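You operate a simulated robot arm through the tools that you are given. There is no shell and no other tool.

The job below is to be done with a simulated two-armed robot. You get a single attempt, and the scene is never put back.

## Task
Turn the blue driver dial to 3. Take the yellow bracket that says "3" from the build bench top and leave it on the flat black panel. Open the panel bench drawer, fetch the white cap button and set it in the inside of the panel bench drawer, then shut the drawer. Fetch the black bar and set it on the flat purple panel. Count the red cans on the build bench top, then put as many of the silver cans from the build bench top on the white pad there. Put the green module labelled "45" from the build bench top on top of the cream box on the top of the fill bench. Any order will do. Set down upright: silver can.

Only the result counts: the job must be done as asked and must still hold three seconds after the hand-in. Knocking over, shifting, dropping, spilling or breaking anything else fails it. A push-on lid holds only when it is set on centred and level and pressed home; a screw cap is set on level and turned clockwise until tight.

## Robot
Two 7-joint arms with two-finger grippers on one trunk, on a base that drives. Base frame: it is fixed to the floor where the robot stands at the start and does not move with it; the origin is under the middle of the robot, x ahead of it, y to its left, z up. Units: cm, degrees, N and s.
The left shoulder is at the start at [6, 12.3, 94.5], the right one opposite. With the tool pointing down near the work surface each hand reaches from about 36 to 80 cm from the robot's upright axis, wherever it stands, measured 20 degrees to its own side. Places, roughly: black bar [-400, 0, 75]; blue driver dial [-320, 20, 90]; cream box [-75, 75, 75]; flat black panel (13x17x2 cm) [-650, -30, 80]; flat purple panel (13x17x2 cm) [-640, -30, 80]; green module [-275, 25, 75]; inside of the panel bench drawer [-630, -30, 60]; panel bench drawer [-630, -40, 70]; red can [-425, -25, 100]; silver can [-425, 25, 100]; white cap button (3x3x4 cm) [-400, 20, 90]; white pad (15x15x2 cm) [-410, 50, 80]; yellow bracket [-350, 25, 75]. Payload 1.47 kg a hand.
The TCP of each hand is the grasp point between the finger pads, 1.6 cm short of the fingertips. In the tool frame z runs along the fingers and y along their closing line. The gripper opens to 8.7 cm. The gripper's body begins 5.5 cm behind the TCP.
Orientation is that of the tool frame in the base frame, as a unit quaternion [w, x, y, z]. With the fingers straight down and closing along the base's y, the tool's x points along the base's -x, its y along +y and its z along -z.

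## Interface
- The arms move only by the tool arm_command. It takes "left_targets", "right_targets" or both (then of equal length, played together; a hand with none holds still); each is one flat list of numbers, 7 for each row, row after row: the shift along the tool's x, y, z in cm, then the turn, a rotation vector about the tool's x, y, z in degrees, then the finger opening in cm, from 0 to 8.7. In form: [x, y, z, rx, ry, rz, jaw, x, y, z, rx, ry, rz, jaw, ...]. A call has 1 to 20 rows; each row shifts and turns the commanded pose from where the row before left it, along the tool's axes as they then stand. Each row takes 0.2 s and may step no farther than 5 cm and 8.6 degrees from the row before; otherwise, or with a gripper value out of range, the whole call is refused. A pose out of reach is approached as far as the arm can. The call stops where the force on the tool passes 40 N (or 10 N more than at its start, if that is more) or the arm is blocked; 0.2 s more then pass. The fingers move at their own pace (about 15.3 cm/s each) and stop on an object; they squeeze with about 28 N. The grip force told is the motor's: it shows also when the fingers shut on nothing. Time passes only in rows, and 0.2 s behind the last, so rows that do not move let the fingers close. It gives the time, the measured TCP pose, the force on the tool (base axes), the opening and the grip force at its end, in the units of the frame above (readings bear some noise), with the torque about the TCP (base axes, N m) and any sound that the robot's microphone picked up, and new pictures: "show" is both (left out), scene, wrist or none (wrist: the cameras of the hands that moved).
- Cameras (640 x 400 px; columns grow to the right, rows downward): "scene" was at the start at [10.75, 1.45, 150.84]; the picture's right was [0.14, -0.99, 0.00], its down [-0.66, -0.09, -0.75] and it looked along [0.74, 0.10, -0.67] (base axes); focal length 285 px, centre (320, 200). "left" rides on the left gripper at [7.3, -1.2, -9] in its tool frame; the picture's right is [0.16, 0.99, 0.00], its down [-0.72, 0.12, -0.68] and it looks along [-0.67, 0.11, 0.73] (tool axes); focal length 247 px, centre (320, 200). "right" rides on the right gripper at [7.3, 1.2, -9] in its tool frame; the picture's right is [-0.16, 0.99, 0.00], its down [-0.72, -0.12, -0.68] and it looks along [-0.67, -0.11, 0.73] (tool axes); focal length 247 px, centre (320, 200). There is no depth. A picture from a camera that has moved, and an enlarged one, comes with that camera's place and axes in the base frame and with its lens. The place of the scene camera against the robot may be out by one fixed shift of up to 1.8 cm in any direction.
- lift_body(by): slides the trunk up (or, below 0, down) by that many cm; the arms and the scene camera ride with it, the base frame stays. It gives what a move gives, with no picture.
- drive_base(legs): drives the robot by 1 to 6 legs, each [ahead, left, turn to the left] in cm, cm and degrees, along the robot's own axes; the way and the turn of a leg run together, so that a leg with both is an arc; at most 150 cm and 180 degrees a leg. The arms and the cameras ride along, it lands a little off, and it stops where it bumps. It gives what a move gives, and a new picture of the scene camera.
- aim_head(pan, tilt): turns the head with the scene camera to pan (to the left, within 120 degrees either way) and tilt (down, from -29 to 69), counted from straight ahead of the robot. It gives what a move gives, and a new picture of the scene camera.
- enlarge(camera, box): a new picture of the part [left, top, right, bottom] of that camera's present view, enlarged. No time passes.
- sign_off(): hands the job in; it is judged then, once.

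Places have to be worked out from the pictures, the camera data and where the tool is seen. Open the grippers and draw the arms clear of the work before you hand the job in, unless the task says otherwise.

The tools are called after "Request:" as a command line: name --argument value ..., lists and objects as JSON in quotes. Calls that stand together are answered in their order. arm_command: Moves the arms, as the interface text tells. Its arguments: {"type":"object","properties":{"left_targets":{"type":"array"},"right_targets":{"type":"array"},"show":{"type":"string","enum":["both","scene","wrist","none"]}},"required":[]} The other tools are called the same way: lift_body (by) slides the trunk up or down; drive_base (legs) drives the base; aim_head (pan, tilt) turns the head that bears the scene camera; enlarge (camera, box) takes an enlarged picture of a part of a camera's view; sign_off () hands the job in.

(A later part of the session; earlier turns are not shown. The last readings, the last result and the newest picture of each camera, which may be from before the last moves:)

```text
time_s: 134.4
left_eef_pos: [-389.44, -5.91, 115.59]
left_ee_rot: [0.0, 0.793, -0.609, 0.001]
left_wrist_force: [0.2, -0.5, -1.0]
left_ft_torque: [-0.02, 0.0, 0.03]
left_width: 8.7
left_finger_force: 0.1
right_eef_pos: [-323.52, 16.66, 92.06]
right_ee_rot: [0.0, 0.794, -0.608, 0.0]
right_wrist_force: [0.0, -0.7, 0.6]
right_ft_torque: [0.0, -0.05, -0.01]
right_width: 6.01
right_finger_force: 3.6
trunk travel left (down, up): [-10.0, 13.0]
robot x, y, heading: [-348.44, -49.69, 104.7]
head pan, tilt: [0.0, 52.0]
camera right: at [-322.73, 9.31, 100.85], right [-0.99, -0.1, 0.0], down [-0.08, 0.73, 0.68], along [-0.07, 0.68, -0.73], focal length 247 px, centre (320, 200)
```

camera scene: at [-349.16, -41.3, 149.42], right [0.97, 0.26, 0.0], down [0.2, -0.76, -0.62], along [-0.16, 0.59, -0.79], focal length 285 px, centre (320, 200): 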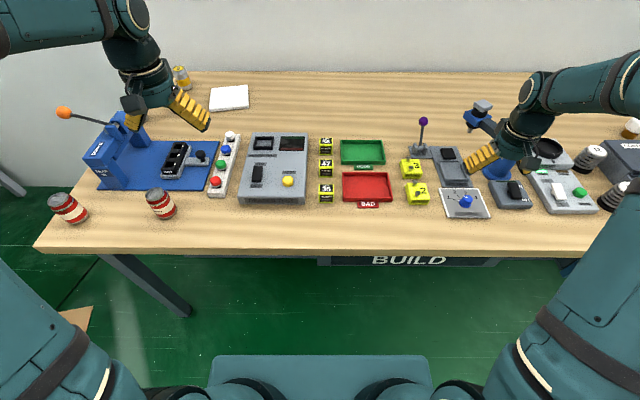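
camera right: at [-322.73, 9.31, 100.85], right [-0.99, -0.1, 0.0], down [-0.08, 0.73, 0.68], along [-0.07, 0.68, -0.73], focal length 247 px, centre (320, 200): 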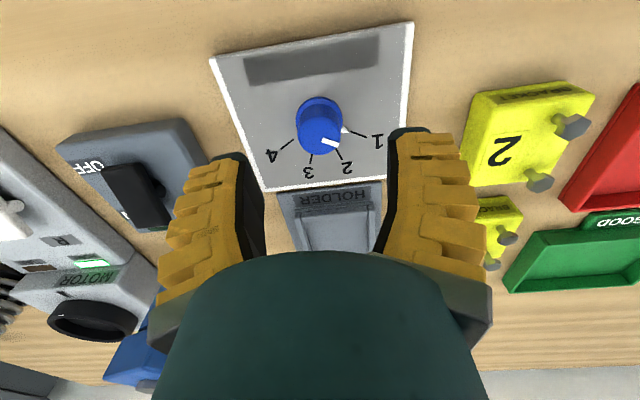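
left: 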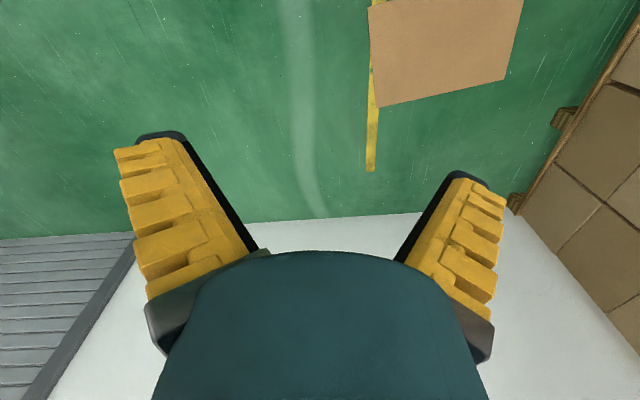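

The knob is centred under the TCP. I'll go down 4.8 cm and close on it.

Request:
arm_command --right_targets '[0, 0, 2.6, 0, 0, 0, 5.5, 0, 0, 2.2, 0, 0, 0, 5.5, 0, 0, 0, 0, 0, 0, 5.5]' --show "wrist"

```text
time_s: 135.2
left_eef_pos: [-389.47, -5.95, 115.54]
left_ee_rot: [0.0, 0.793, -0.609, 0.0]
left_wrist_force: [0.5, 0.3, 0.2]
left_ft_torque: [-0.01, 0.0, 0.0]
left_width: 8.7
left_finger_force: 0.1
right_eef_pos: [-323.26, 16.58, 87.06]
right_ee_rot: [-0.001, 0.794, -0.608, -0.001]
right_wrist_force: [0.5, 0.3, 0.1]
right_ft_torque: [0.0, 0.0, -0.02]
right_width: 6.0
right_finger_force: 4.2
trunk travel left (down, up): [-10.0, 13.0]
robot x, y, heading: [-347.99, -49.6, 105.0]
head pan, tilt: [0.0, 52.0]
camera right: at [-322.59, 9.31, 95.98], right [-0.99, -0.1, 0.0], down [-0.08, 0.73, 0.68], along [-0.07, 0.68, -0.73], focal length 247 px, centre (320, 200)
```

right: 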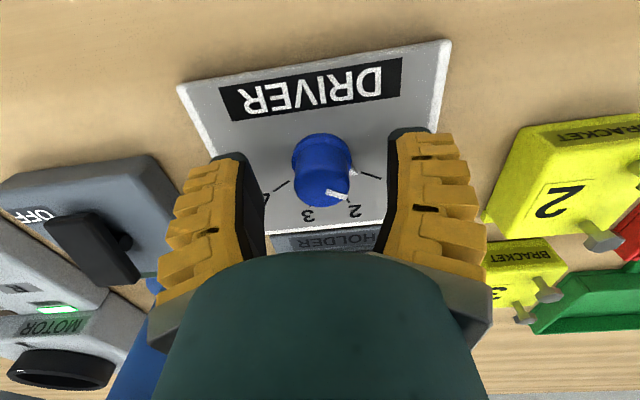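

Well centred. Closing on the knob.

Request:
arm_command --right_targets '[0, 0, 0, 0, 0, 0, 0, 0, 0, 0, 0, 0, 0, 0, 0, 0, 0, 0, 0, 0, 0]' --show "wrist"

```text
time_s: 136.1
left_eef_pos: [-389.41, -5.99, 115.54]
left_ee_rot: [0.0, 0.793, -0.609, 0.0]
left_wrist_force: [0.4, -0.4, -0.8]
left_ft_torque: [0.0, 0.0, 0.04]
left_width: 8.73
left_finger_force: 0.0
right_eef_pos: [-323.45, 16.81, 87.25]
right_ee_rot: [-0.002, 0.794, -0.608, -0.001]
right_wrist_force: [-2.3, 3.0, 4.7]
right_ft_torque: [0.52, 0.1, -0.03]
right_width: 1.93
right_finger_force: 30.0
trunk travel left (down, up): [-10.0, 13.0]
robot x, y, heading: [-348.55, -49.6, 105.1]
head pan, tilt: [0.0, 52.0]
camera right: at [-322.66, 9.35, 96.07], right [-0.99, -0.1, 0.0], down [-0.08, 0.73, 0.68], along [-0.07, 0.68, -0.73], focal length 247 px, centre (320, 200)
```

right: 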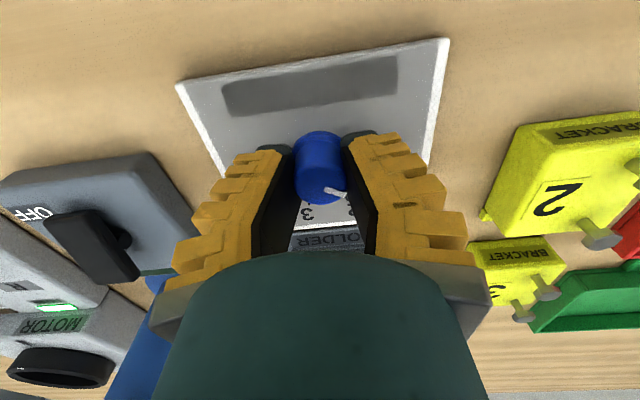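

Gripped (1.9 cm). I'll turn clockwise 40° first and check the pointer.

Request:
arm_command --right_targets '[0, 0, 0, 0, 0, 8, 0, 0, 0, 0, 0, 0, 8, 0, 0, 0, 0, 0, 0, 8, 0, 0, 0, 0, 0, 0, 8, 0, 0, 0, 0, 0, 0, 8, 0]' --show "wrist"

```text
time_s: 137.2
left_eef_pos: [-389.6, -6.1, 115.48]
left_ee_rot: [-0.001, 0.793, -0.609, 0.0]
left_wrist_force: [1.0, -0.6, 0.4]
left_ft_torque: [0.04, -0.01, 0.02]
left_width: 8.73
left_finger_force: 0.0
right_eef_pos: [-323.46, 16.75, 87.2]
right_ee_rot: [0.001, -0.538, 0.843, 0.002]
right_wrist_force: [-3.1, 11.7, 14.4]
right_ft_torque: [0.22, -0.13, 0.04]
right_width: 1.86
right_finger_force: 30.1
trunk travel left (down, up): [-10.0, 13.0]
robot x, y, heading: [-348.39, -49.89, 104.8]
head pan, tilt: [0.0, 52.0]
camera right: at [-327.64, 10.59, 96.06], right [-0.83, 0.56, 0.0], down [0.41, 0.6, 0.68], along [0.38, 0.57, -0.73], focal length 247 px, centre (320, 200)
```

right: 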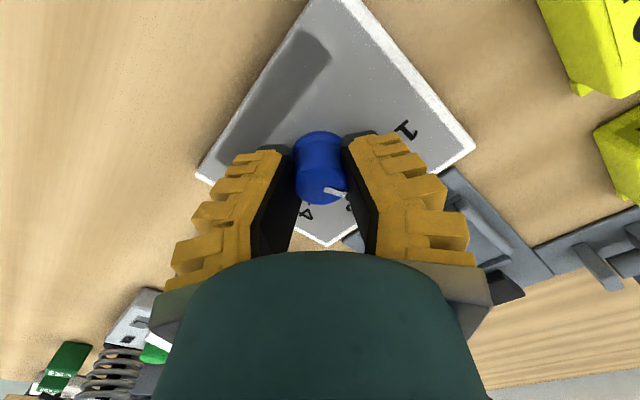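

The pointer followed (now at 2). I'll turn another 40°.

Request:
arm_command --right_targets '[0, 0, 0, 0, 0, 8, 0, 0, 0, 0, 0, 0, 8, 0, 0, 0, 0, 0, 0, 8, 0, 0, 0, 0, 0, 0, 8, 0, 0, 0, 0, 0, 0, 8, 0, 0, 0, 0, 0, 0, 0, 0]' --show "wrist"

```text
time_s: 138.7
left_eef_pos: [-389.62, -5.97, 115.47]
left_ee_rot: [0.001, 0.793, -0.609, 0.0]
left_wrist_force: [-0.4, 0.5, 0.7]
left_ft_torque: [0.0, -0.01, 0.02]
left_width: 8.68
left_finger_force: 0.0
right_eef_pos: [-323.42, 16.65, 87.09]
right_ee_rot: [0.002, -0.217, 0.976, 0.001]
right_wrist_force: [-4.9, 18.5, 16.6]
right_ft_torque: [0.17, -0.03, 0.03]
right_width: 1.93
right_finger_force: 29.9
trunk travel left (down, up): [-10.0, 13.0]
robot x, y, heading: [-348.18, -49.71, 104.9]
head pan, tilt: [0.0, 52.0]
camera right: at [-330.63, 14.72, 96.06], right [-0.27, 0.96, 0.0], down [0.7, 0.2, 0.68], along [0.65, 0.19, -0.73], focal length 247 px, centre (320, 200)
```

right: 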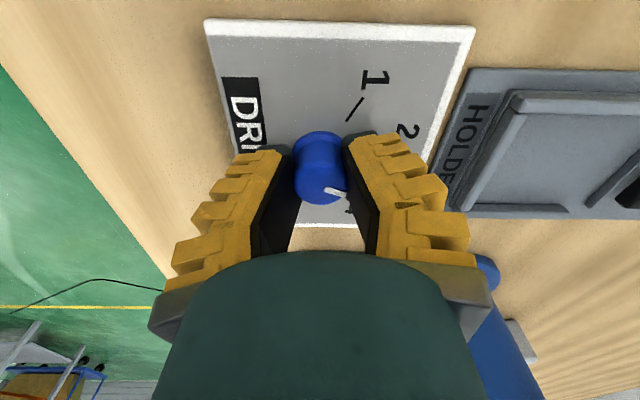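

Turned 80°. I'll open the fingers, rise and look at the dial.

Request:
arm_command --right_targets '[0, 0, 0, 0, 0, 0, 3, 0, 0, 0, 0, 0, 0, 5.5, 0, 0, 0, 0, 0, 0, 5.5, 0, 0, -4, 0, 0, 0, 5.5, 0, 0, -4, 0, 0, 0, 5.5, 0, 0, -4, 0, 0, 0, 5.5]' --show "both"

Request:
enlarge --camera "scene" --box '[430, 170, 510, 220]'

Request:
enlarge --camera "right" --box '[220, 60, 420, 185]'

```text
time_s: 140.1
left_eef_pos: [-389.61, -6.15, 115.63]
left_ee_rot: [0.0, 0.793, -0.609, 0.0]
left_wrist_force: [0.5, -1.2, -0.2]
left_ft_torque: [-0.01, -0.01, 0.0]
left_width: 8.72
left_finger_force: 0.0
right_eef_pos: [-323.4, 16.45, 99.01]
right_ee_rot: [0.0, -0.217, 0.976, 0.001]
right_wrist_force: [-0.1, 0.0, -0.4]
right_ft_torque: [0.02, 0.01, 0.04]
right_width: 6.0
right_finger_force: 3.7
trunk travel left (down, up): [-10.0, 13.0]
robot x, y, heading: [-348.12, -49.59, 104.9]
head pan, tilt: [0.0, 52.0]
camera scene: at [-349.19, -41.37, 149.43], right [0.97, 0.26, 0.0], down [0.2, -0.76, -0.62], along [-0.16, 0.6, -0.79], focal length 285 px, centre (320, 200)
camera right: at [-330.58, 14.47, 107.92], right [-0.28, 0.96, 0.0], down [0.71, 0.2, 0.68], along [0.65, 0.19, -0.73], focal length 247 px, centre (320, 200)
```

scene: 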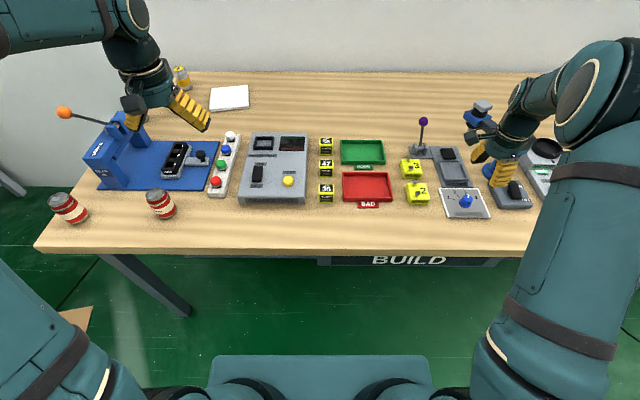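
right: 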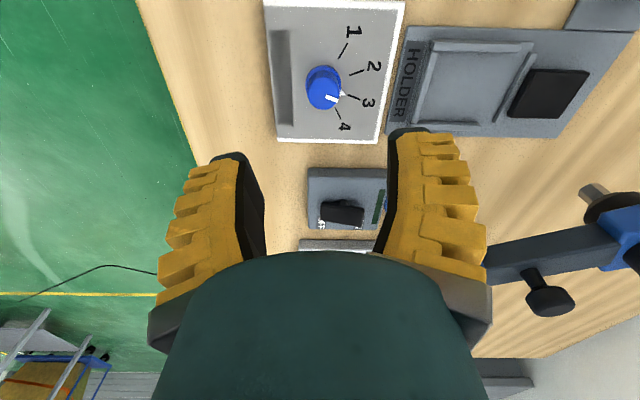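

```text
8.00 times, centred on (470, 195) of scene
camera zoom: at [-349.19, -41.37, 149.43], right [0.97, 0.26, 0.0], down [0.2, -0.76, -0.62], along [-0.16, 0.6, -0.79], focal length 2277 px, centre (-880, 240)
```

zoom: 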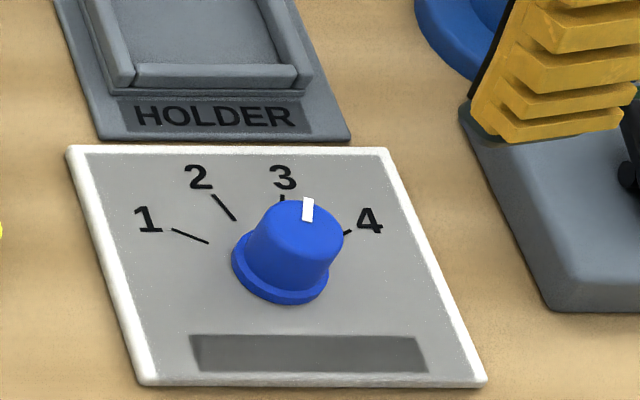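

```text
3.20 times, centred on (320, 122) of right
camera zoom: at [-330.58, 14.47, 107.92], right [-0.28, 0.96, 0.0], down [0.71, 0.2, 0.68], along [0.65, 0.19, -0.73], focal length 790 px, centre (320, 448)
```

zoom: 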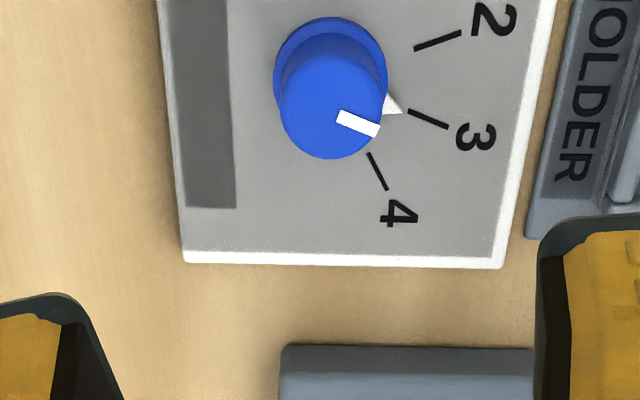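

The pointer is on 3. Now I'll lift the right hand a bit, turn it back to neutral and move towards bracket 3.

Request:
arm_command --right_targets '[0, 0, -4, 0, 0, 0, 8.7, 0, 0, -2, 0, 0, -8, 8.7, 0, 0, 0, 0, 0, -8, 8.7, 0, 0, 0, 0, 0, -8, 8.7, 0, 0, 0, 0, 0, -8, 8.7, 0, 0, 0, 0, 0, -8, 8.7, 0, 0, 0, 0, 0, -8, 8.7, 0, 0, 0, 0, 0, -8, 8.7, 0, 0, 0, 0, 0, -8, 8.7, 0, 0, 0, 0, 0, -8, 8.7, 0, 0, 0, 0, 0, -8.1, 8.7, -2, 4, 0, 0, 0, 0, 8.7, -2, 4, 0, 0, 0, 0, 8.7, 0, 4, 0, 0, 0, 0, 8.7]' --show "both"

Request:
enlarge --camera "scene" --box '[330, 110, 490, 210]'

```text
time_s: 143.1
left_eef_pos: [-389.57, -6.11, 115.56]
left_ee_rot: [0.0, 0.793, -0.609, -0.001]
left_wrist_force: [-0.7, 0.1, -0.3]
left_ft_torque: [0.0, -0.01, 0.0]
left_width: 8.7
left_finger_force: 0.0
right_eef_pos: [-336.15, 16.98, 105.07]
right_ee_rot: [0.0, 0.794, -0.608, 0.0]
right_wrist_force: [-0.4, 0.3, 0.3]
right_ft_torque: [0.04, -0.03, 0.06]
right_width: 8.7
right_finger_force: 0.1
trunk travel left (down, up): [-10.0, 13.0]
robot x, y, heading: [-348.43, -49.61, 105.0]
head pan, tilt: [0.0, 52.0]
camera scene: at [-349.27, -41.34, 149.42], right [0.97, 0.26, 0.0], down [0.2, -0.76, -0.62], along [-0.16, 0.59, -0.79], focal length 285 px, centre (320, 200)
camera right: at [-335.43, 9.75, 114.03], right [-0.99, -0.11, 0.0], down [-0.08, 0.73, 0.68], along [-0.07, 0.68, -0.73], focal length 247 px, centre (320, 200)
```

scene: 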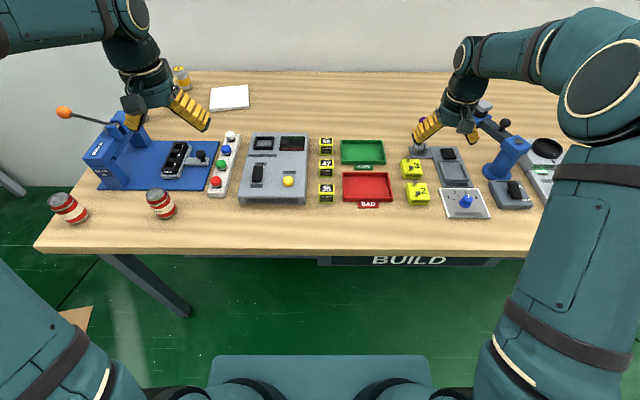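
right: 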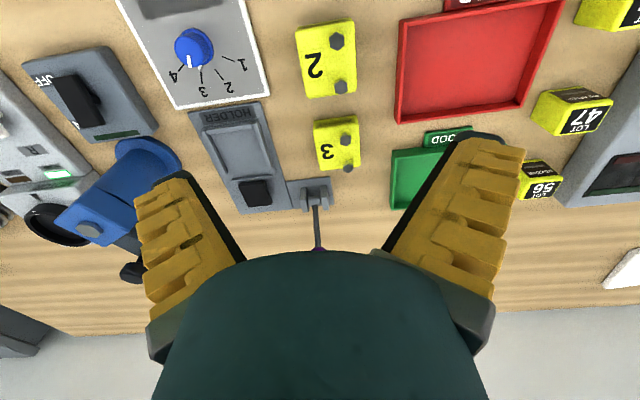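

```text
4.00 times, centred on (410, 160) of scene
camera zoom: at [-349.27, -41.34, 149.42], right [0.97, 0.26, 0.0], down [0.2, -0.76, -0.62], along [-0.16, 0.59, -0.79], focal length 1138 px, centre (-40, 360)
```

zoom: 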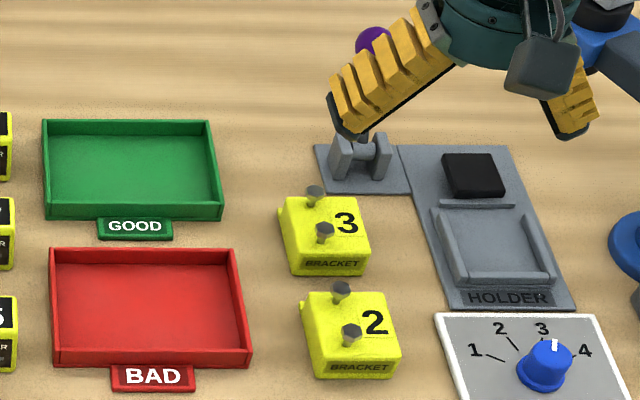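

Bracket 3 is ~8.7 cm ahead of the right TCP, turned ~5° CCW; the purple lever ball stays ~10 cm away. I'll move over it, turn −5° and come down to z≈96.

Request:
arm_command --right_targets '[-4.3, 0.3, 0, 0, 0, 0, 8.7, -4.3, 0.3, 0, 0, 0, -5, 8.7, 0, 0, 4.5, 0, 0, 0, 8.7, 0, 0, 4.5, 0, 0, 0, 8.7]' --show "both"

Request:
enlarge --camera "scene" --box '[330, 110, 490, 210]'

```text
time_s: 144.1
left_eef_pos: [-389.51, -5.91, 115.6]
left_ee_rot: [0.0, 0.794, -0.609, 0.0]
left_wrist_force: [0.0, 0.7, -0.1]
left_ft_torque: [0.02, 0.01, -0.03]
left_width: 8.69
left_finger_force: 0.0
right_eef_pos: [-338.74, 25.42, 96.1]
right_ee_rot: [0.0, 0.82, -0.572, 0.0]
right_wrist_force: [0.1, -0.1, -0.4]
right_ft_torque: [-0.01, -0.01, 0.0]
right_width: 8.69
right_finger_force: 0.2
trunk travel left (down, up): [-10.0, 13.0]
robot x, y, heading: [-348.45, -49.72, 105.0]
head pan, tilt: [0.0, 52.0]
camera scene: at [-349.18, -41.16, 149.41], right [0.97, 0.26, 0.0], down [0.2, -0.76, -0.61], along [-0.16, 0.59, -0.79], focal length 285 px, centre (320, 200)
camera right: at [-337.33, 18.23, 104.95], right [-0.98, -0.19, 0.0], down [-0.14, 0.72, 0.68], along [-0.13, 0.67, -0.73], focal length 247 px, centre (320, 200)
```

scene: 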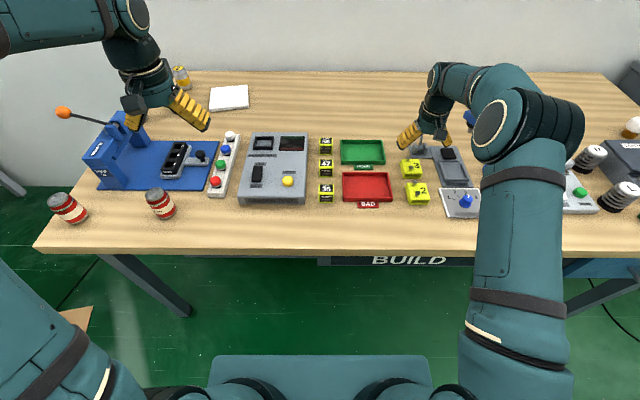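
right: 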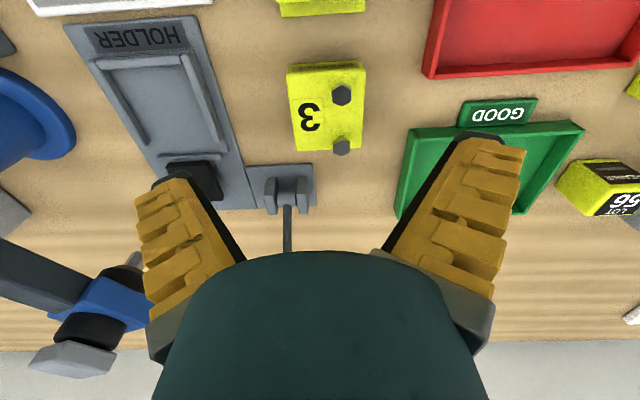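

```text
4.00 times, centred on (410, 160) of scene
camera zoom: at [-349.18, -41.16, 149.41], right [0.97, 0.26, 0.0], down [0.2, -0.76, -0.61], along [-0.16, 0.59, -0.79], focal length 1138 px, centre (-40, 360)
```

zoom: 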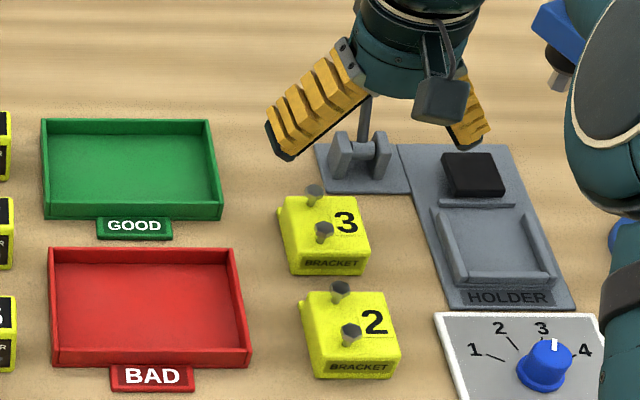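

The bracket is centred within ~0.5 cm and there is room for both fingers. I'll correct and go down to z≈86.4, then close.

Request:
arm_command --right_targets '[-0.4, 0.45, 3, 0, 0, 0, 8.7, 0, 0, 3.5, 0, 0, 0, 8.7, 0, 0, 2.2, 0, 0, 0, 8.7]' --show "both"

```text
time_s: 144.8
left_eef_pos: [-389.46, -5.95, 115.57]
left_ee_rot: [0.0, 0.793, -0.609, 0.0]
left_wrist_force: [0.5, -0.1, 0.1]
left_ft_torque: [0.0, 0.0, -0.01]
left_width: 8.67
left_finger_force: 0.0
right_eef_pos: [-339.23, 25.69, 87.43]
right_ee_rot: [0.0, 0.819, -0.573, 0.0]
right_wrist_force: [0.4, 0.4, 0.4]
right_ft_torque: [0.03, -0.02, 0.01]
right_width: 8.7
right_finger_force: 0.1
trunk travel left (down, up): [-10.0, 13.0]
robot x, y, heading: [-348.54, -49.6, 104.9]
head pan, tilt: [0.0, 52.0]
camera scene: at [-349.18, -41.21, 149.41], right [0.97, 0.26, 0.0], down [0.2, -0.76, -0.62], along [-0.16, 0.59, -0.79], focal length 285 px, centre (320, 200)
camera right: at [-337.94, 18.52, 96.37], right [-0.98, -0.19, 0.0], down [-0.14, 0.72, 0.68], along [-0.13, 0.67, -0.73], focal length 247 px, centre (320, 200)
```

scene: 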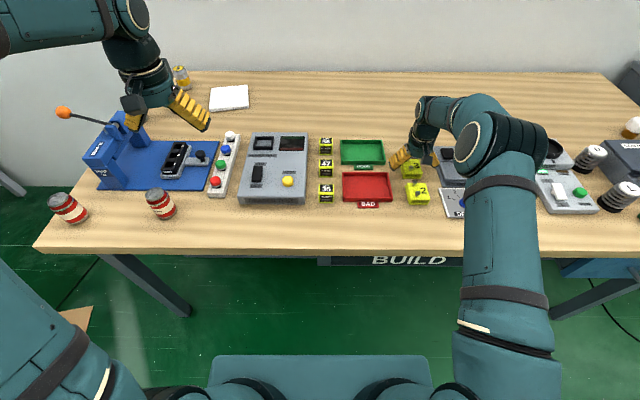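
right: 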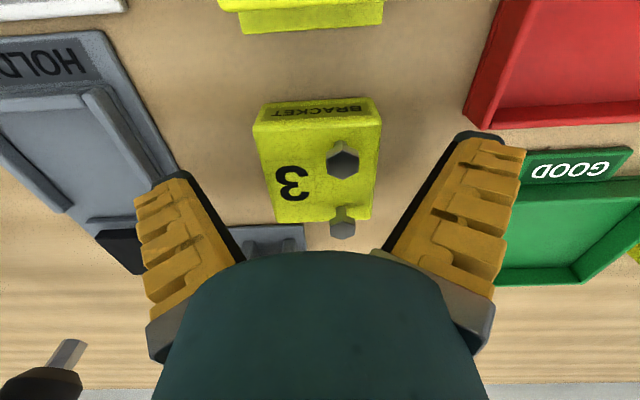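

Centred well. Down 1.1 cm more and close.

Request:
arm_command --right_targets '[0, 0, 1.1, 0, 0, 0, 8.7, 0, 0, 0, 0, 0, 0, 4, 0, 0, 0, 0, 0, 0, 4, 0, 0, 0, 0, 0, 0, 4]' --show "wrist"

```text
time_s: 145.8
left_eef_pos: [-389.54, -5.99, 115.5]
left_ee_rot: [0.0, 0.793, -0.609, 0.0]
left_wrist_force: [0.7, -0.7, -0.2]
left_ft_torque: [-0.01, 0.01, -0.01]
left_width: 8.68
left_finger_force: 0.0
right_eef_pos: [-339.32, 25.72, 86.39]
right_ee_rot: [0.0, 0.82, -0.572, 0.0]
right_wrist_force: [-1.2, 0.5, -0.1]
right_ft_torque: [0.0, -0.02, 0.02]
right_width: 5.54
right_finger_force: 28.2
trunk travel left (down, up): [-10.0, 13.0]
robot x, y, heading: [-348.03, -50.0, 105.1]
head pan, tilt: [0.0, 52.0]
camera right: at [-337.93, 18.51, 95.3], right [-0.98, -0.19, 0.0], down [-0.14, 0.72, 0.68], along [-0.13, 0.67, -0.73], focal length 247 px, centre (320, 200)
```

right: 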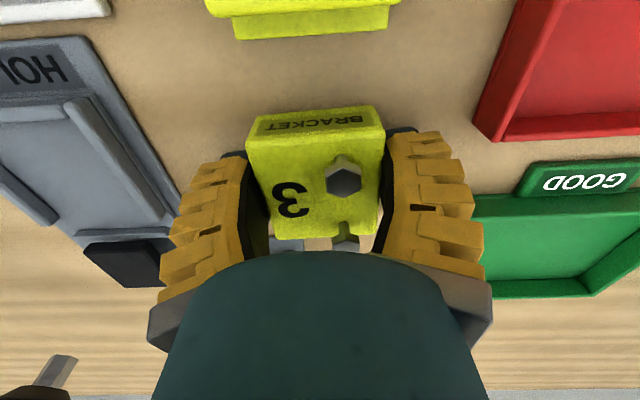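

Gripped (5.5 cm). Lifting straight up.

Request:
arm_command --right_targets '[0, 0, -2, 0, 0, 0, 4, 0, 0, -4, 0, 0, 0, 4, 0, 0, -4.5, 0, 0, 0, 4, 0, 0, -4.5, 0, 0, 0, 4, 0, 0, -4.5, 0, 0, 0, 4]' --show "both"

```text
time_s: 147.1
left_eef_pos: [-389.52, -6.01, 115.59]
left_ee_rot: [0.0, 0.793, -0.609, 0.0]
left_wrist_force: [0.5, -0.3, -1.3]
left_ft_torque: [0.0, 0.0, 0.01]
left_width: 8.7
left_finger_force: 0.1
right_eef_pos: [-339.37, 25.69, 105.91]
right_ee_rot: [0.0, 0.82, -0.572, 0.0]
right_wrist_force: [0.2, -0.9, -3.1]
right_ft_torque: [-0.02, -0.02, 0.01]
right_width: 5.54
right_finger_force: 27.7
trunk travel left (down, up): [-10.0, 13.0]
robot x, y, heading: [-348.45, -49.85, 105.3]
head pan, tilt: [0.0, 52.0]
camera scene: at [-349.18, -41.29, 149.42], right [0.97, 0.26, 0.0], down [0.2, -0.76, -0.62], along [-0.16, 0.59, -0.79], focal length 285 px, centre (320, 200)
camera right: at [-338.0, 18.45, 114.75], right [-0.98, -0.19, 0.0], down [-0.14, 0.72, 0.68], along [-0.13, 0.67, -0.73], focal length 247 px, centre (320, 200)
```

scene: 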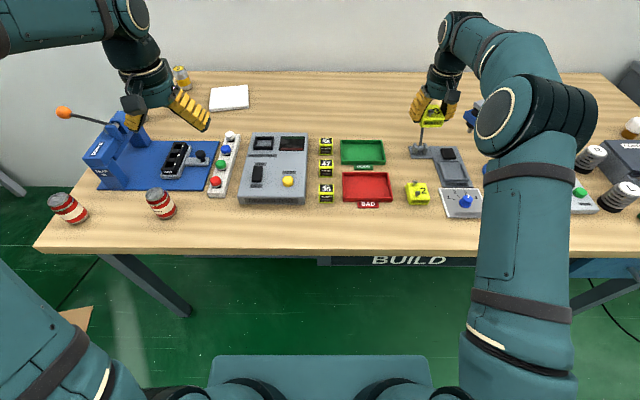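
right: 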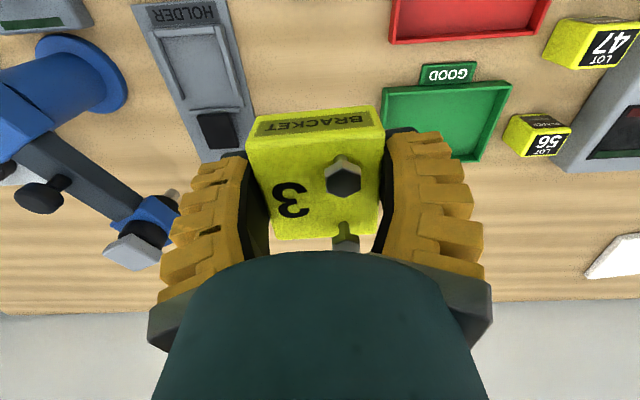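

Bracket 3 is in hand. I'll retract the right hand toward the body, then shift the robot left 22 and ahead 4 for the black bar with the left hand.

Request:
arm_command --right_targets '[4.5, 0, 0, 0, 0, 5, 4, 4.5, 0, 0, 0, 0, 0, 4, 4.5, 0, 0, 0, 0, 0, 4, 4.5, 0, 0, 0, 0, 0, 4, 4.5, 0, 0, 0, 0, 0, 4]' --show "none"

Request:
drive_base --legs '[[0, 22, 0], [4, 0, 0]]'

Request:
enlarge --camera "left" --box '[0, 0, 640, 400]'

Request:
enlarge --camera "scene" --box '[120, 60, 340, 220]'

```text
time_s: 148.2
left_eef_pos: [-389.52, -6.12, 115.66]
left_ee_rot: [-0.001, 0.793, -0.609, 0.0]
left_wrist_force: [0.2, -0.2, 0.2]
left_ft_torque: [0.01, 0.01, 0.01]
left_width: 8.7
left_finger_force: 0.0
right_eef_pos: [-333.13, 3.8, 105.84]
right_ee_rot: [-0.001, 0.794, -0.608, 0.0]
right_wrist_force: [-0.2, -0.4, -2.5]
right_ft_torque: [0.02, 0.04, -0.04]
right_width: 5.55
right_finger_force: 28.6
trunk travel left (down, up): [-10.0, 13.0]
robot x, y, heading: [-348.11, -49.85, 105.1]
head pan, tilt: [0.0, 52.0]
```

```text
time_s: 151.3
left_eef_pos: [-411.92, -7.87, 115.44]
left_ee_rot: [0.001, 0.794, -0.608, 0.001]
left_wrist_force: [-0.9, 0.5, -0.4]
left_ft_torque: [-0.02, -0.02, 0.02]
left_width: 8.72
left_finger_force: 0.2
right_eef_pos: [-355.52, 2.36, 105.77]
right_ee_rot: [0.0, 0.795, -0.607, 0.0]
right_wrist_force: [-0.6, 0.3, -3.0]
right_ft_torque: [-0.08, -0.03, -0.02]
right_width: 5.51
right_finger_force: 28.1
trunk travel left (down, up): [-10.0, 13.0]
robot x, y, heading: [-370.29, -51.61, 105.0]
head pan, tilt: [0.0, 52.0]
camera scene: at [-371.43, -42.96, 149.4], right [0.96, 0.26, 0.0], down [0.21, -0.76, -0.61], along [-0.16, 0.59, -0.79], focal length 285 px, centre (320, 200)
```

scene: 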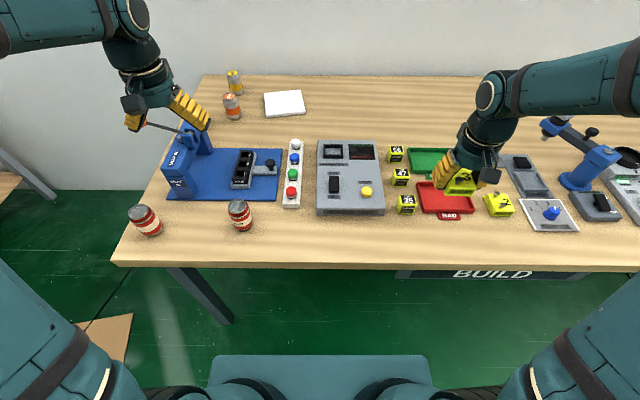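

```text
1.00 times, centred on (320, 200) of left (not enlarged: the box is as wide or as high as the picture)
camera zoom: at [-408.85, -14.58, 124.42], right [-0.91, -0.41, 0.0], down [-0.3, 0.67, 0.68], along [-0.28, 0.62, -0.73], focal length 247 px, centre (320, 200)
```

zoom: 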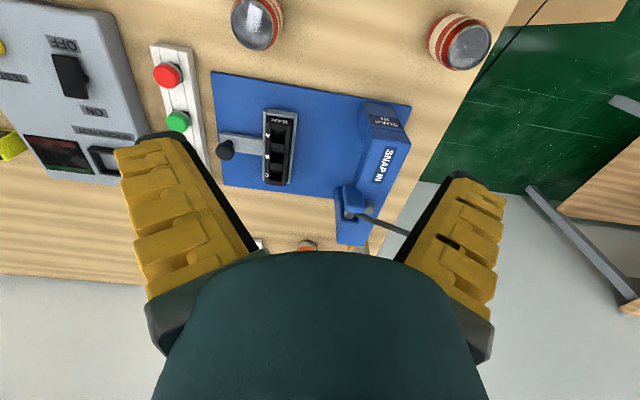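

```text
2.50 times, centred on (230, 140) of scene
camera zoom: at [-371.43, -42.96, 149.4], right [0.96, 0.26, 0.0], down [0.21, -0.76, -0.61], along [-0.16, 0.59, -0.79], focal length 712 px, centre (545, 350)
```

zoom: 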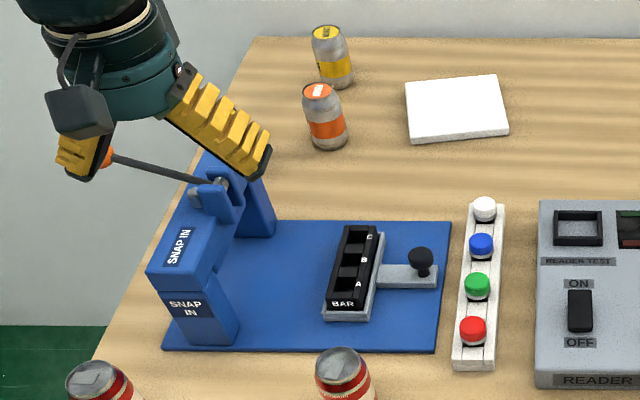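

The bar's centre lies ~15.4 ahead and 4.2 right of the left TCP, and the press is ~10 cm left of it. I'll move the left hand over the bar and down to z≈99.

Request:
arm_command --left_targets '[-3.85, -1.05, 0, 0, 0, 0, 8.7, -3.85, -1.05, 0, 0, 0, 0, 8.7, -3.85, -1.05, 0, 0, 0, 0, 8.7, -3.85, -1.05, 0, 0, 0, 0, 8.7, 0, 0, 4, 0, 0, 0, 8.7, 0, 0, 4, 0, 0, 0, 8.7, 0, 0, 4, 0, 0, 0, 8.7, 0, 0, 4, 0, 0, 0, 8.7]' --show "both"

Request:
enlarge --camera "left" --box '[220, 60, 420, 185]'

```text
time_s: 153.1
left_eef_pos: [-411.68, 8.16, 99.38]
left_ee_rot: [0.0, 0.794, -0.608, 0.0]
left_wrist_force: [0.1, -0.1, 0.0]
left_ft_torque: [-0.01, -0.01, 0.03]
left_width: 8.71
left_finger_force: 0.0
right_eef_pos: [-355.53, 2.26, 105.76]
right_ee_rot: [0.0, 0.795, -0.606, 0.0]
right_wrist_force: [0.7, 0.0, -3.2]
right_ft_torque: [-0.01, -0.03, 0.01]
right_width: 5.48
right_finger_force: 28.1
trunk travel left (down, up): [-10.0, 13.0]
robot x, y, heading: [-370.23, -51.45, 105.2]
head pan, tilt: [0.0, 52.0]
camera scene: at [-371.39, -43.11, 149.41], right [0.96, 0.26, 0.0], down [0.21, -0.76, -0.61], along [-0.16, 0.59, -0.79], focal length 285 px, centre (320, 200)
camera left: at [-408.76, 1.45, 108.4], right [-0.91, -0.41, 0.0], down [-0.3, 0.67, 0.68], along [-0.28, 0.62, -0.73], focal length 247 px, centre (320, 200)
```

scene: 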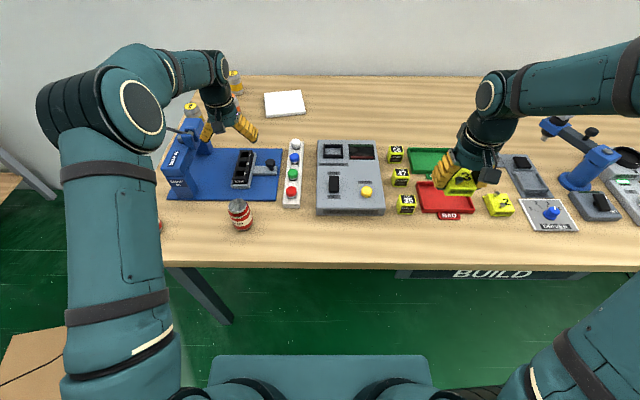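
left: 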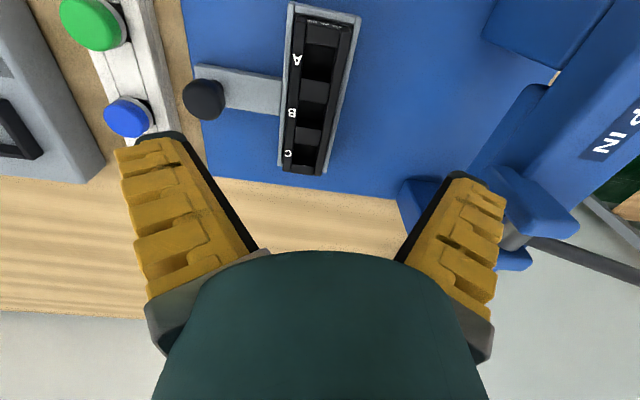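

```text
3.20 times, centred on (320, 122) of left
camera zoom: at [-408.76, 1.45, 108.4], right [-0.91, -0.41, 0.0], down [-0.3, 0.67, 0.68], along [-0.28, 0.62, -0.73], focal length 790 px, centre (320, 448)
```

zoom: 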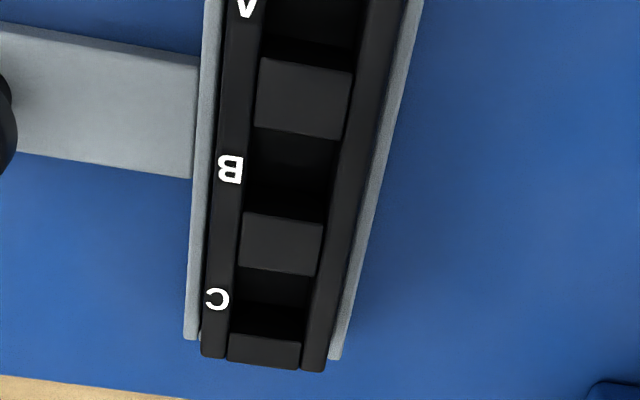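

The bar sits in a grey channel with thin side walls. I'll enlarge from the head camera to judge how far it stands above the walls.

Request:
enlarge --camera "scene" --box '[215, 140, 295, 195]'

Request:
enlarge --camera "left" --box '[250, 0, 410, 100]'

```text
7.27 times, centred on (255, 168) of scene
camera zoom: at [-371.39, -43.11, 149.41], right [0.96, 0.26, 0.0], down [0.21, -0.76, -0.61], along [-0.16, 0.59, -0.79], focal length 2070 px, centre (793, 436)
```

zoom: 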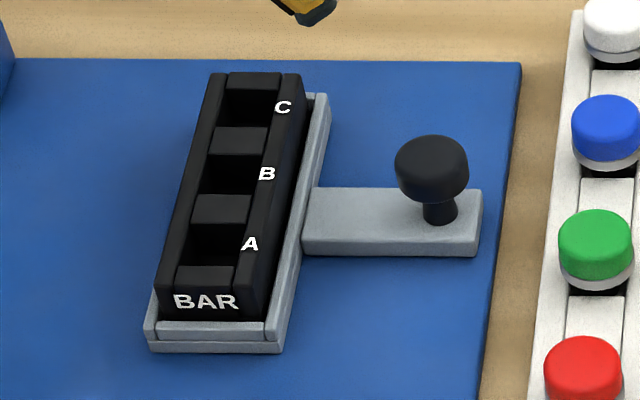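

```text
4.00 times, centred on (330, 50) of left
camera zoom: at [-408.76, 1.45, 108.4], right [-0.91, -0.41, 0.0], down [-0.3, 0.67, 0.68], along [-0.28, 0.62, -0.73], focal length 988 px, centre (280, 800)
```

zoom: 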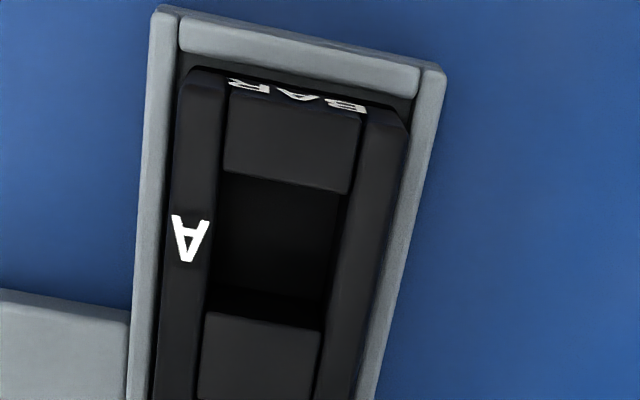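

The bar stands ~1.7 cm proud of the walls. I'll centre on it (1.2 forward, 0.5 right), narrow the jaw to 5 cm, and go down to z≈91.5 for a look.

Request:
arm_command --left_targets '[-1.2, -0.5, 0, 0, 0, 0, 5, 0, 0, 4, 0, 0, 0, 5, 0, 0, 4, 0, 0, 0, 5]' --show "both"

Request:
enlarge --camera "scene" --box '[195, 120, 295, 195]'

```text
time_s: 153.9
left_eef_pos: [-411.55, 9.29, 91.56]
left_ee_rot: [0.0, 0.794, -0.608, 0.0]
left_wrist_force: [0.4, -0.2, -1.0]
left_ft_torque: [-0.03, -0.03, 0.0]
left_width: 5.54
left_finger_force: 4.0
right_eef_pos: [-355.57, 2.28, 105.77]
right_ee_rot: [0.0, 0.795, -0.607, 0.001]
right_wrist_force: [-0.3, 0.3, -2.7]
right_ft_torque: [-0.02, -0.03, 0.02]
right_width: 5.47
right_finger_force: 27.9
trunk travel left (down, up): [-10.0, 13.0]
robot x, y, heading: [-370.6, -51.7, 105.3]
head pan, tilt: [0.0, 52.0]
camera scene: at [-371.38, -43.11, 149.41], right [0.96, 0.26, 0.0], down [0.21, -0.76, -0.61], along [-0.16, 0.59, -0.79], focal length 285 px, centre (320, 200)
camera left: at [-408.63, 2.51, 100.53], right [-0.91, -0.41, 0.0], down [-0.3, 0.67, 0.68], along [-0.28, 0.62, -0.73], focal length 247 px, centre (320, 200)
```

scene: 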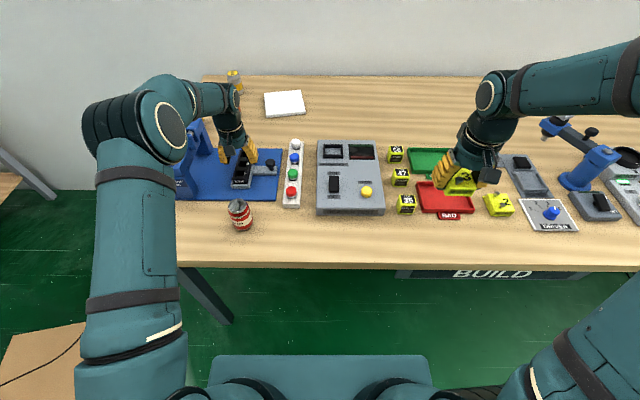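
left: 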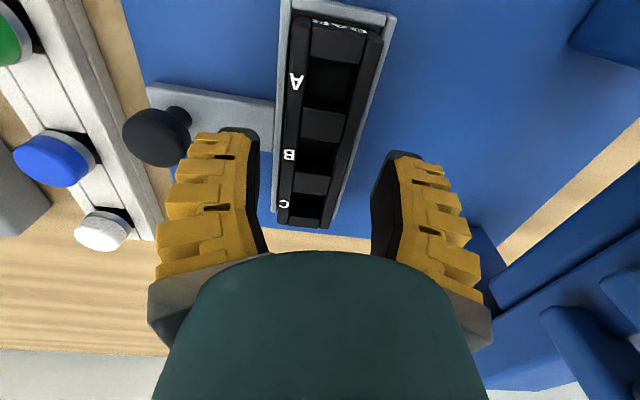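

```text
5.33 times, centred on (245, 158) of scene
camera zoom: at [-371.38, -43.11, 149.41], right [0.96, 0.26, 0.0], down [0.21, -0.76, -0.61], along [-0.16, 0.59, -0.79], focal length 1518 px, centre (720, 427)
```

zoom: 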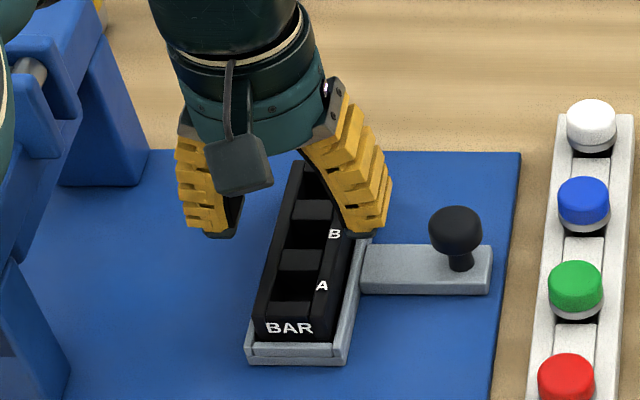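

Well placed; small corrections (0.25 right, 0.4 forward) and down 2.3 cm.

Request:
arm_command --left_targets '[-0.4, -0.25, 0, 0, 0, 0, 5, 0, 0, 2.3, 0, 0, 0, 5]' --show "wrist"

Request:
enlarge --camera "scene" --box '[195, 120, 295, 195]'

```text
time_s: 154.5
left_eef_pos: [-411.55, 9.61, 89.22]
left_ee_rot: [0.0, 0.795, -0.607, 0.0]
left_wrist_force: [0.8, -0.3, -0.2]
left_ft_torque: [0.02, 0.02, 0.03]
left_width: 5.53
left_finger_force: 4.5
right_eef_pos: [-355.55, 2.08, 105.86]
right_ee_rot: [0.0, 0.795, -0.607, 0.0]
right_wrist_force: [0.5, -0.2, -3.2]
right_ft_torque: [-0.05, 0.0, 0.01]
right_width: 5.5
right_finger_force: 27.6
trunk travel left (down, up): [-10.0, 13.0]
robot x, y, heading: [-370.72, -51.77, 105.0]
head pan, tilt: [0.0, 52.0]
camera left: at [-408.56, 2.94, 98.2], right [-0.91, -0.41, 0.0], down [-0.3, 0.67, 0.68], along [-0.28, 0.62, -0.73], focal length 247 px, centre (320, 200)
```

left: 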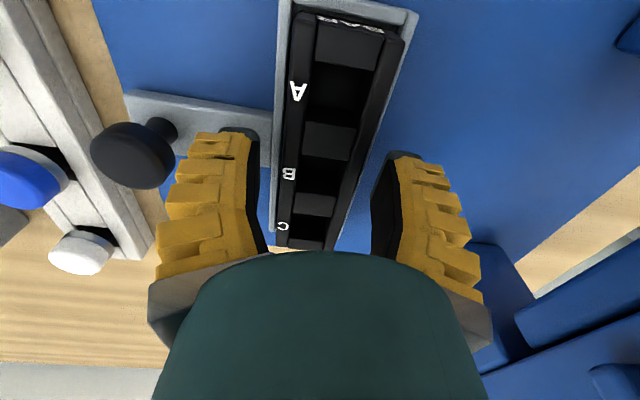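

```text
5.33 times, centred on (245, 158) of scene
camera zoom: at [-371.39, -43.16, 149.41], right [0.96, 0.26, 0.0], down [0.21, -0.76, -0.62], along [-0.16, 0.59, -0.79], focal length 1518 px, centre (720, 427)
```

zoom: 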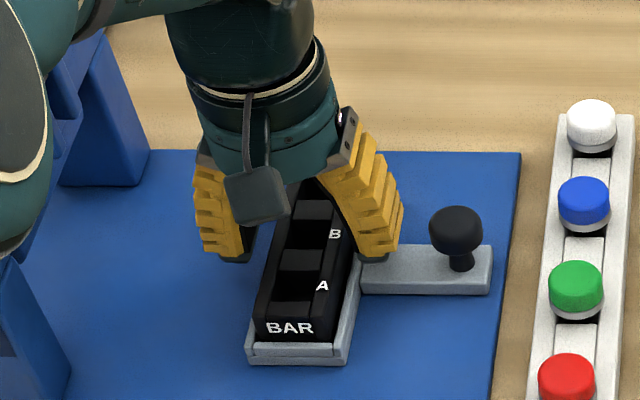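

No contact yet at tip height ≈87.6. I'll step down 0.5, then 0.4 cm, watching force.

Request:
arm_command --left_targets '[0, 0, 0.5, 0, 0, 0, 5]' --show "none"

Request:
arm_command --left_targets '[0, 0, 0.4, 0, 0, 0, 5]' --show "wrist"

Request:
enlarge --camera "scene" --box '[215, 140, 285, 190]'

```text
time_s: 154.9
left_eef_pos: [-411.51, 9.66, 88.71]
left_ee_rot: [0.0, 0.794, -0.607, 0.0]
left_wrist_force: [0.3, -0.5, -0.2]
left_ft_torque: [0.01, 0.0, 0.01]
left_width: 5.55
left_finger_force: 3.9
right_eef_pos: [-355.54, 2.25, 105.74]
right_ee_rot: [0.0, 0.794, -0.608, 0.0]
right_wrist_force: [0.3, 0.6, -3.1]
right_ft_torque: [-0.04, -0.02, -0.01]
right_width: 5.48
right_finger_force: 27.7
trunk travel left (down, up): [-10.0, 13.0]
robot x, y, heading: [-370.8, -51.61, 105.1]
head pan, tilt: [0.0, 52.0]
```

```text
time_s: 155.3
left_eef_pos: [-411.47, 9.88, 88.34]
left_ee_rot: [0.0, 0.795, -0.607, 0.0]
left_wrist_force: [-1.1, 0.6, -0.6]
left_ft_torque: [0.01, -0.01, -0.01]
left_width: 5.54
left_finger_force: 3.4
right_eef_pos: [-355.59, 2.18, 105.8]
right_ee_rot: [0.0, 0.795, -0.606, 0.0]
right_wrist_force: [-0.2, 0.2, -2.7]
right_ft_torque: [-0.02, 0.0, 0.0]
right_width: 5.49
right_finger_force: 28.5
trunk travel left (down, up): [-10.0, 13.0]
robot x, y, heading: [-370.86, -51.32, 105.2]
head pan, tilt: [0.0, 52.0]
camera left: at [-408.54, 3.0, 97.34], right [-0.91, -0.41, 0.0], down [-0.3, 0.67, 0.68], along [-0.28, 0.62, -0.73], focal length 247 px, centre (320, 200)
```

left: 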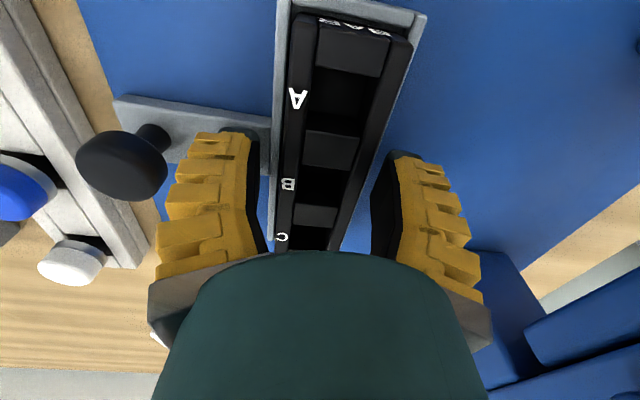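

```text
8.00 times, centred on (250, 165) of scene
camera zoom: at [-371.36, -43.16, 149.42], right [0.96, 0.26, 0.0], down [0.21, -0.76, -0.62], along [-0.16, 0.59, -0.79], focal length 2277 px, centre (880, 480)
```

zoom: 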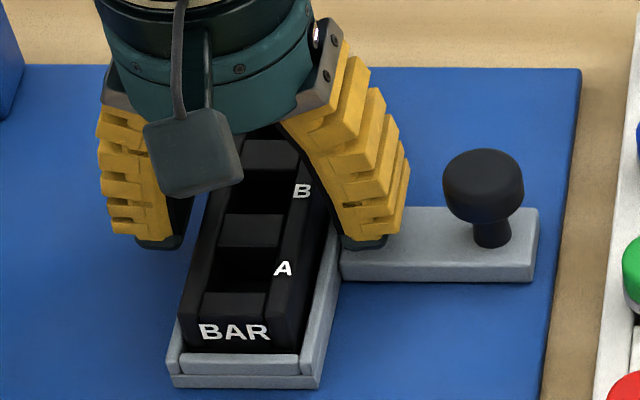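

Tips (z≈86.7) are still above the walls. Stepping down a little more.

Request:
arm_command --left_targets '[0, 0, 0.35, 0, 0, 0, 5]' --show "none"

Request:
arm_command --left_targets '[0, 0, 0.35, 0, 0, 0, 5]' --show "none"

Request:
enlarge --camera "scene" --box '[215, 140, 285, 190]'

```text
time_s: 155.7
left_eef_pos: [-411.5, 9.7, 88.08]
left_ee_rot: [0.0, 0.795, -0.607, 0.0]
left_wrist_force: [-0.5, 0.2, -0.5]
left_ft_torque: [0.0, 0.01, 0.0]
left_width: 5.54
left_finger_force: 4.0
right_eef_pos: [-355.52, 2.01, 105.72]
right_ee_rot: [0.001, 0.795, -0.607, 0.001]
right_wrist_force: [0.0, 0.6, -2.8]
right_ft_torque: [-0.03, 0.0, -0.01]
right_width: 5.47
right_finger_force: 28.4
trunk travel left (down, up): [-10.0, 13.0]
robot x, y, heading: [-370.75, -51.64, 105.3]
head pan, tilt: [0.0, 52.0]
```

```text
time_s: 156.1
left_eef_pos: [-411.5, 9.64, 87.55]
left_ee_rot: [0.0, 0.794, -0.608, 0.0]
left_wrist_force: [0.2, -1.4, 0.3]
left_ft_torque: [-0.01, 0.01, -0.04]
left_width: 5.53
left_finger_force: 4.5
right_eef_pos: [-355.59, 2.25, 105.77]
right_ee_rot: [0.0, 0.794, -0.607, 0.0]
right_wrist_force: [0.7, -0.3, -3.5]
right_ft_torque: [-0.02, 0.0, 0.02]
right_width: 5.46
right_finger_force: 27.8
trunk travel left (down, up): [-10.0, 13.0]
robot x, y, heading: [-370.55, -51.51, 105.1]
head pan, tilt: [0.0, 52.0]
```

```text
8.00 times, centred on (250, 165) of scene
camera zoom: at [-371.36, -43.17, 149.42], right [0.96, 0.26, 0.0], down [0.21, -0.76, -0.62], along [-0.16, 0.59, -0.79], focal length 2277 px, centre (880, 480)
```

zoom: 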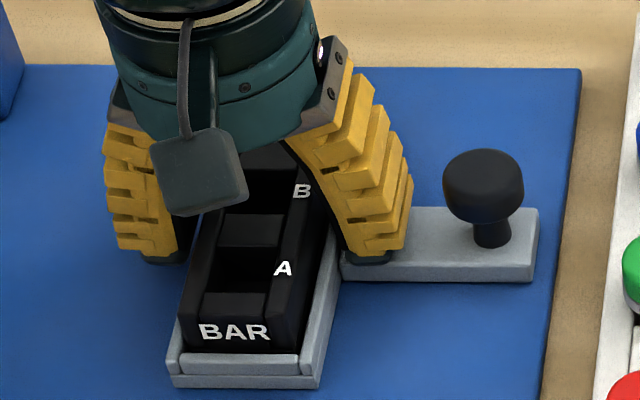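

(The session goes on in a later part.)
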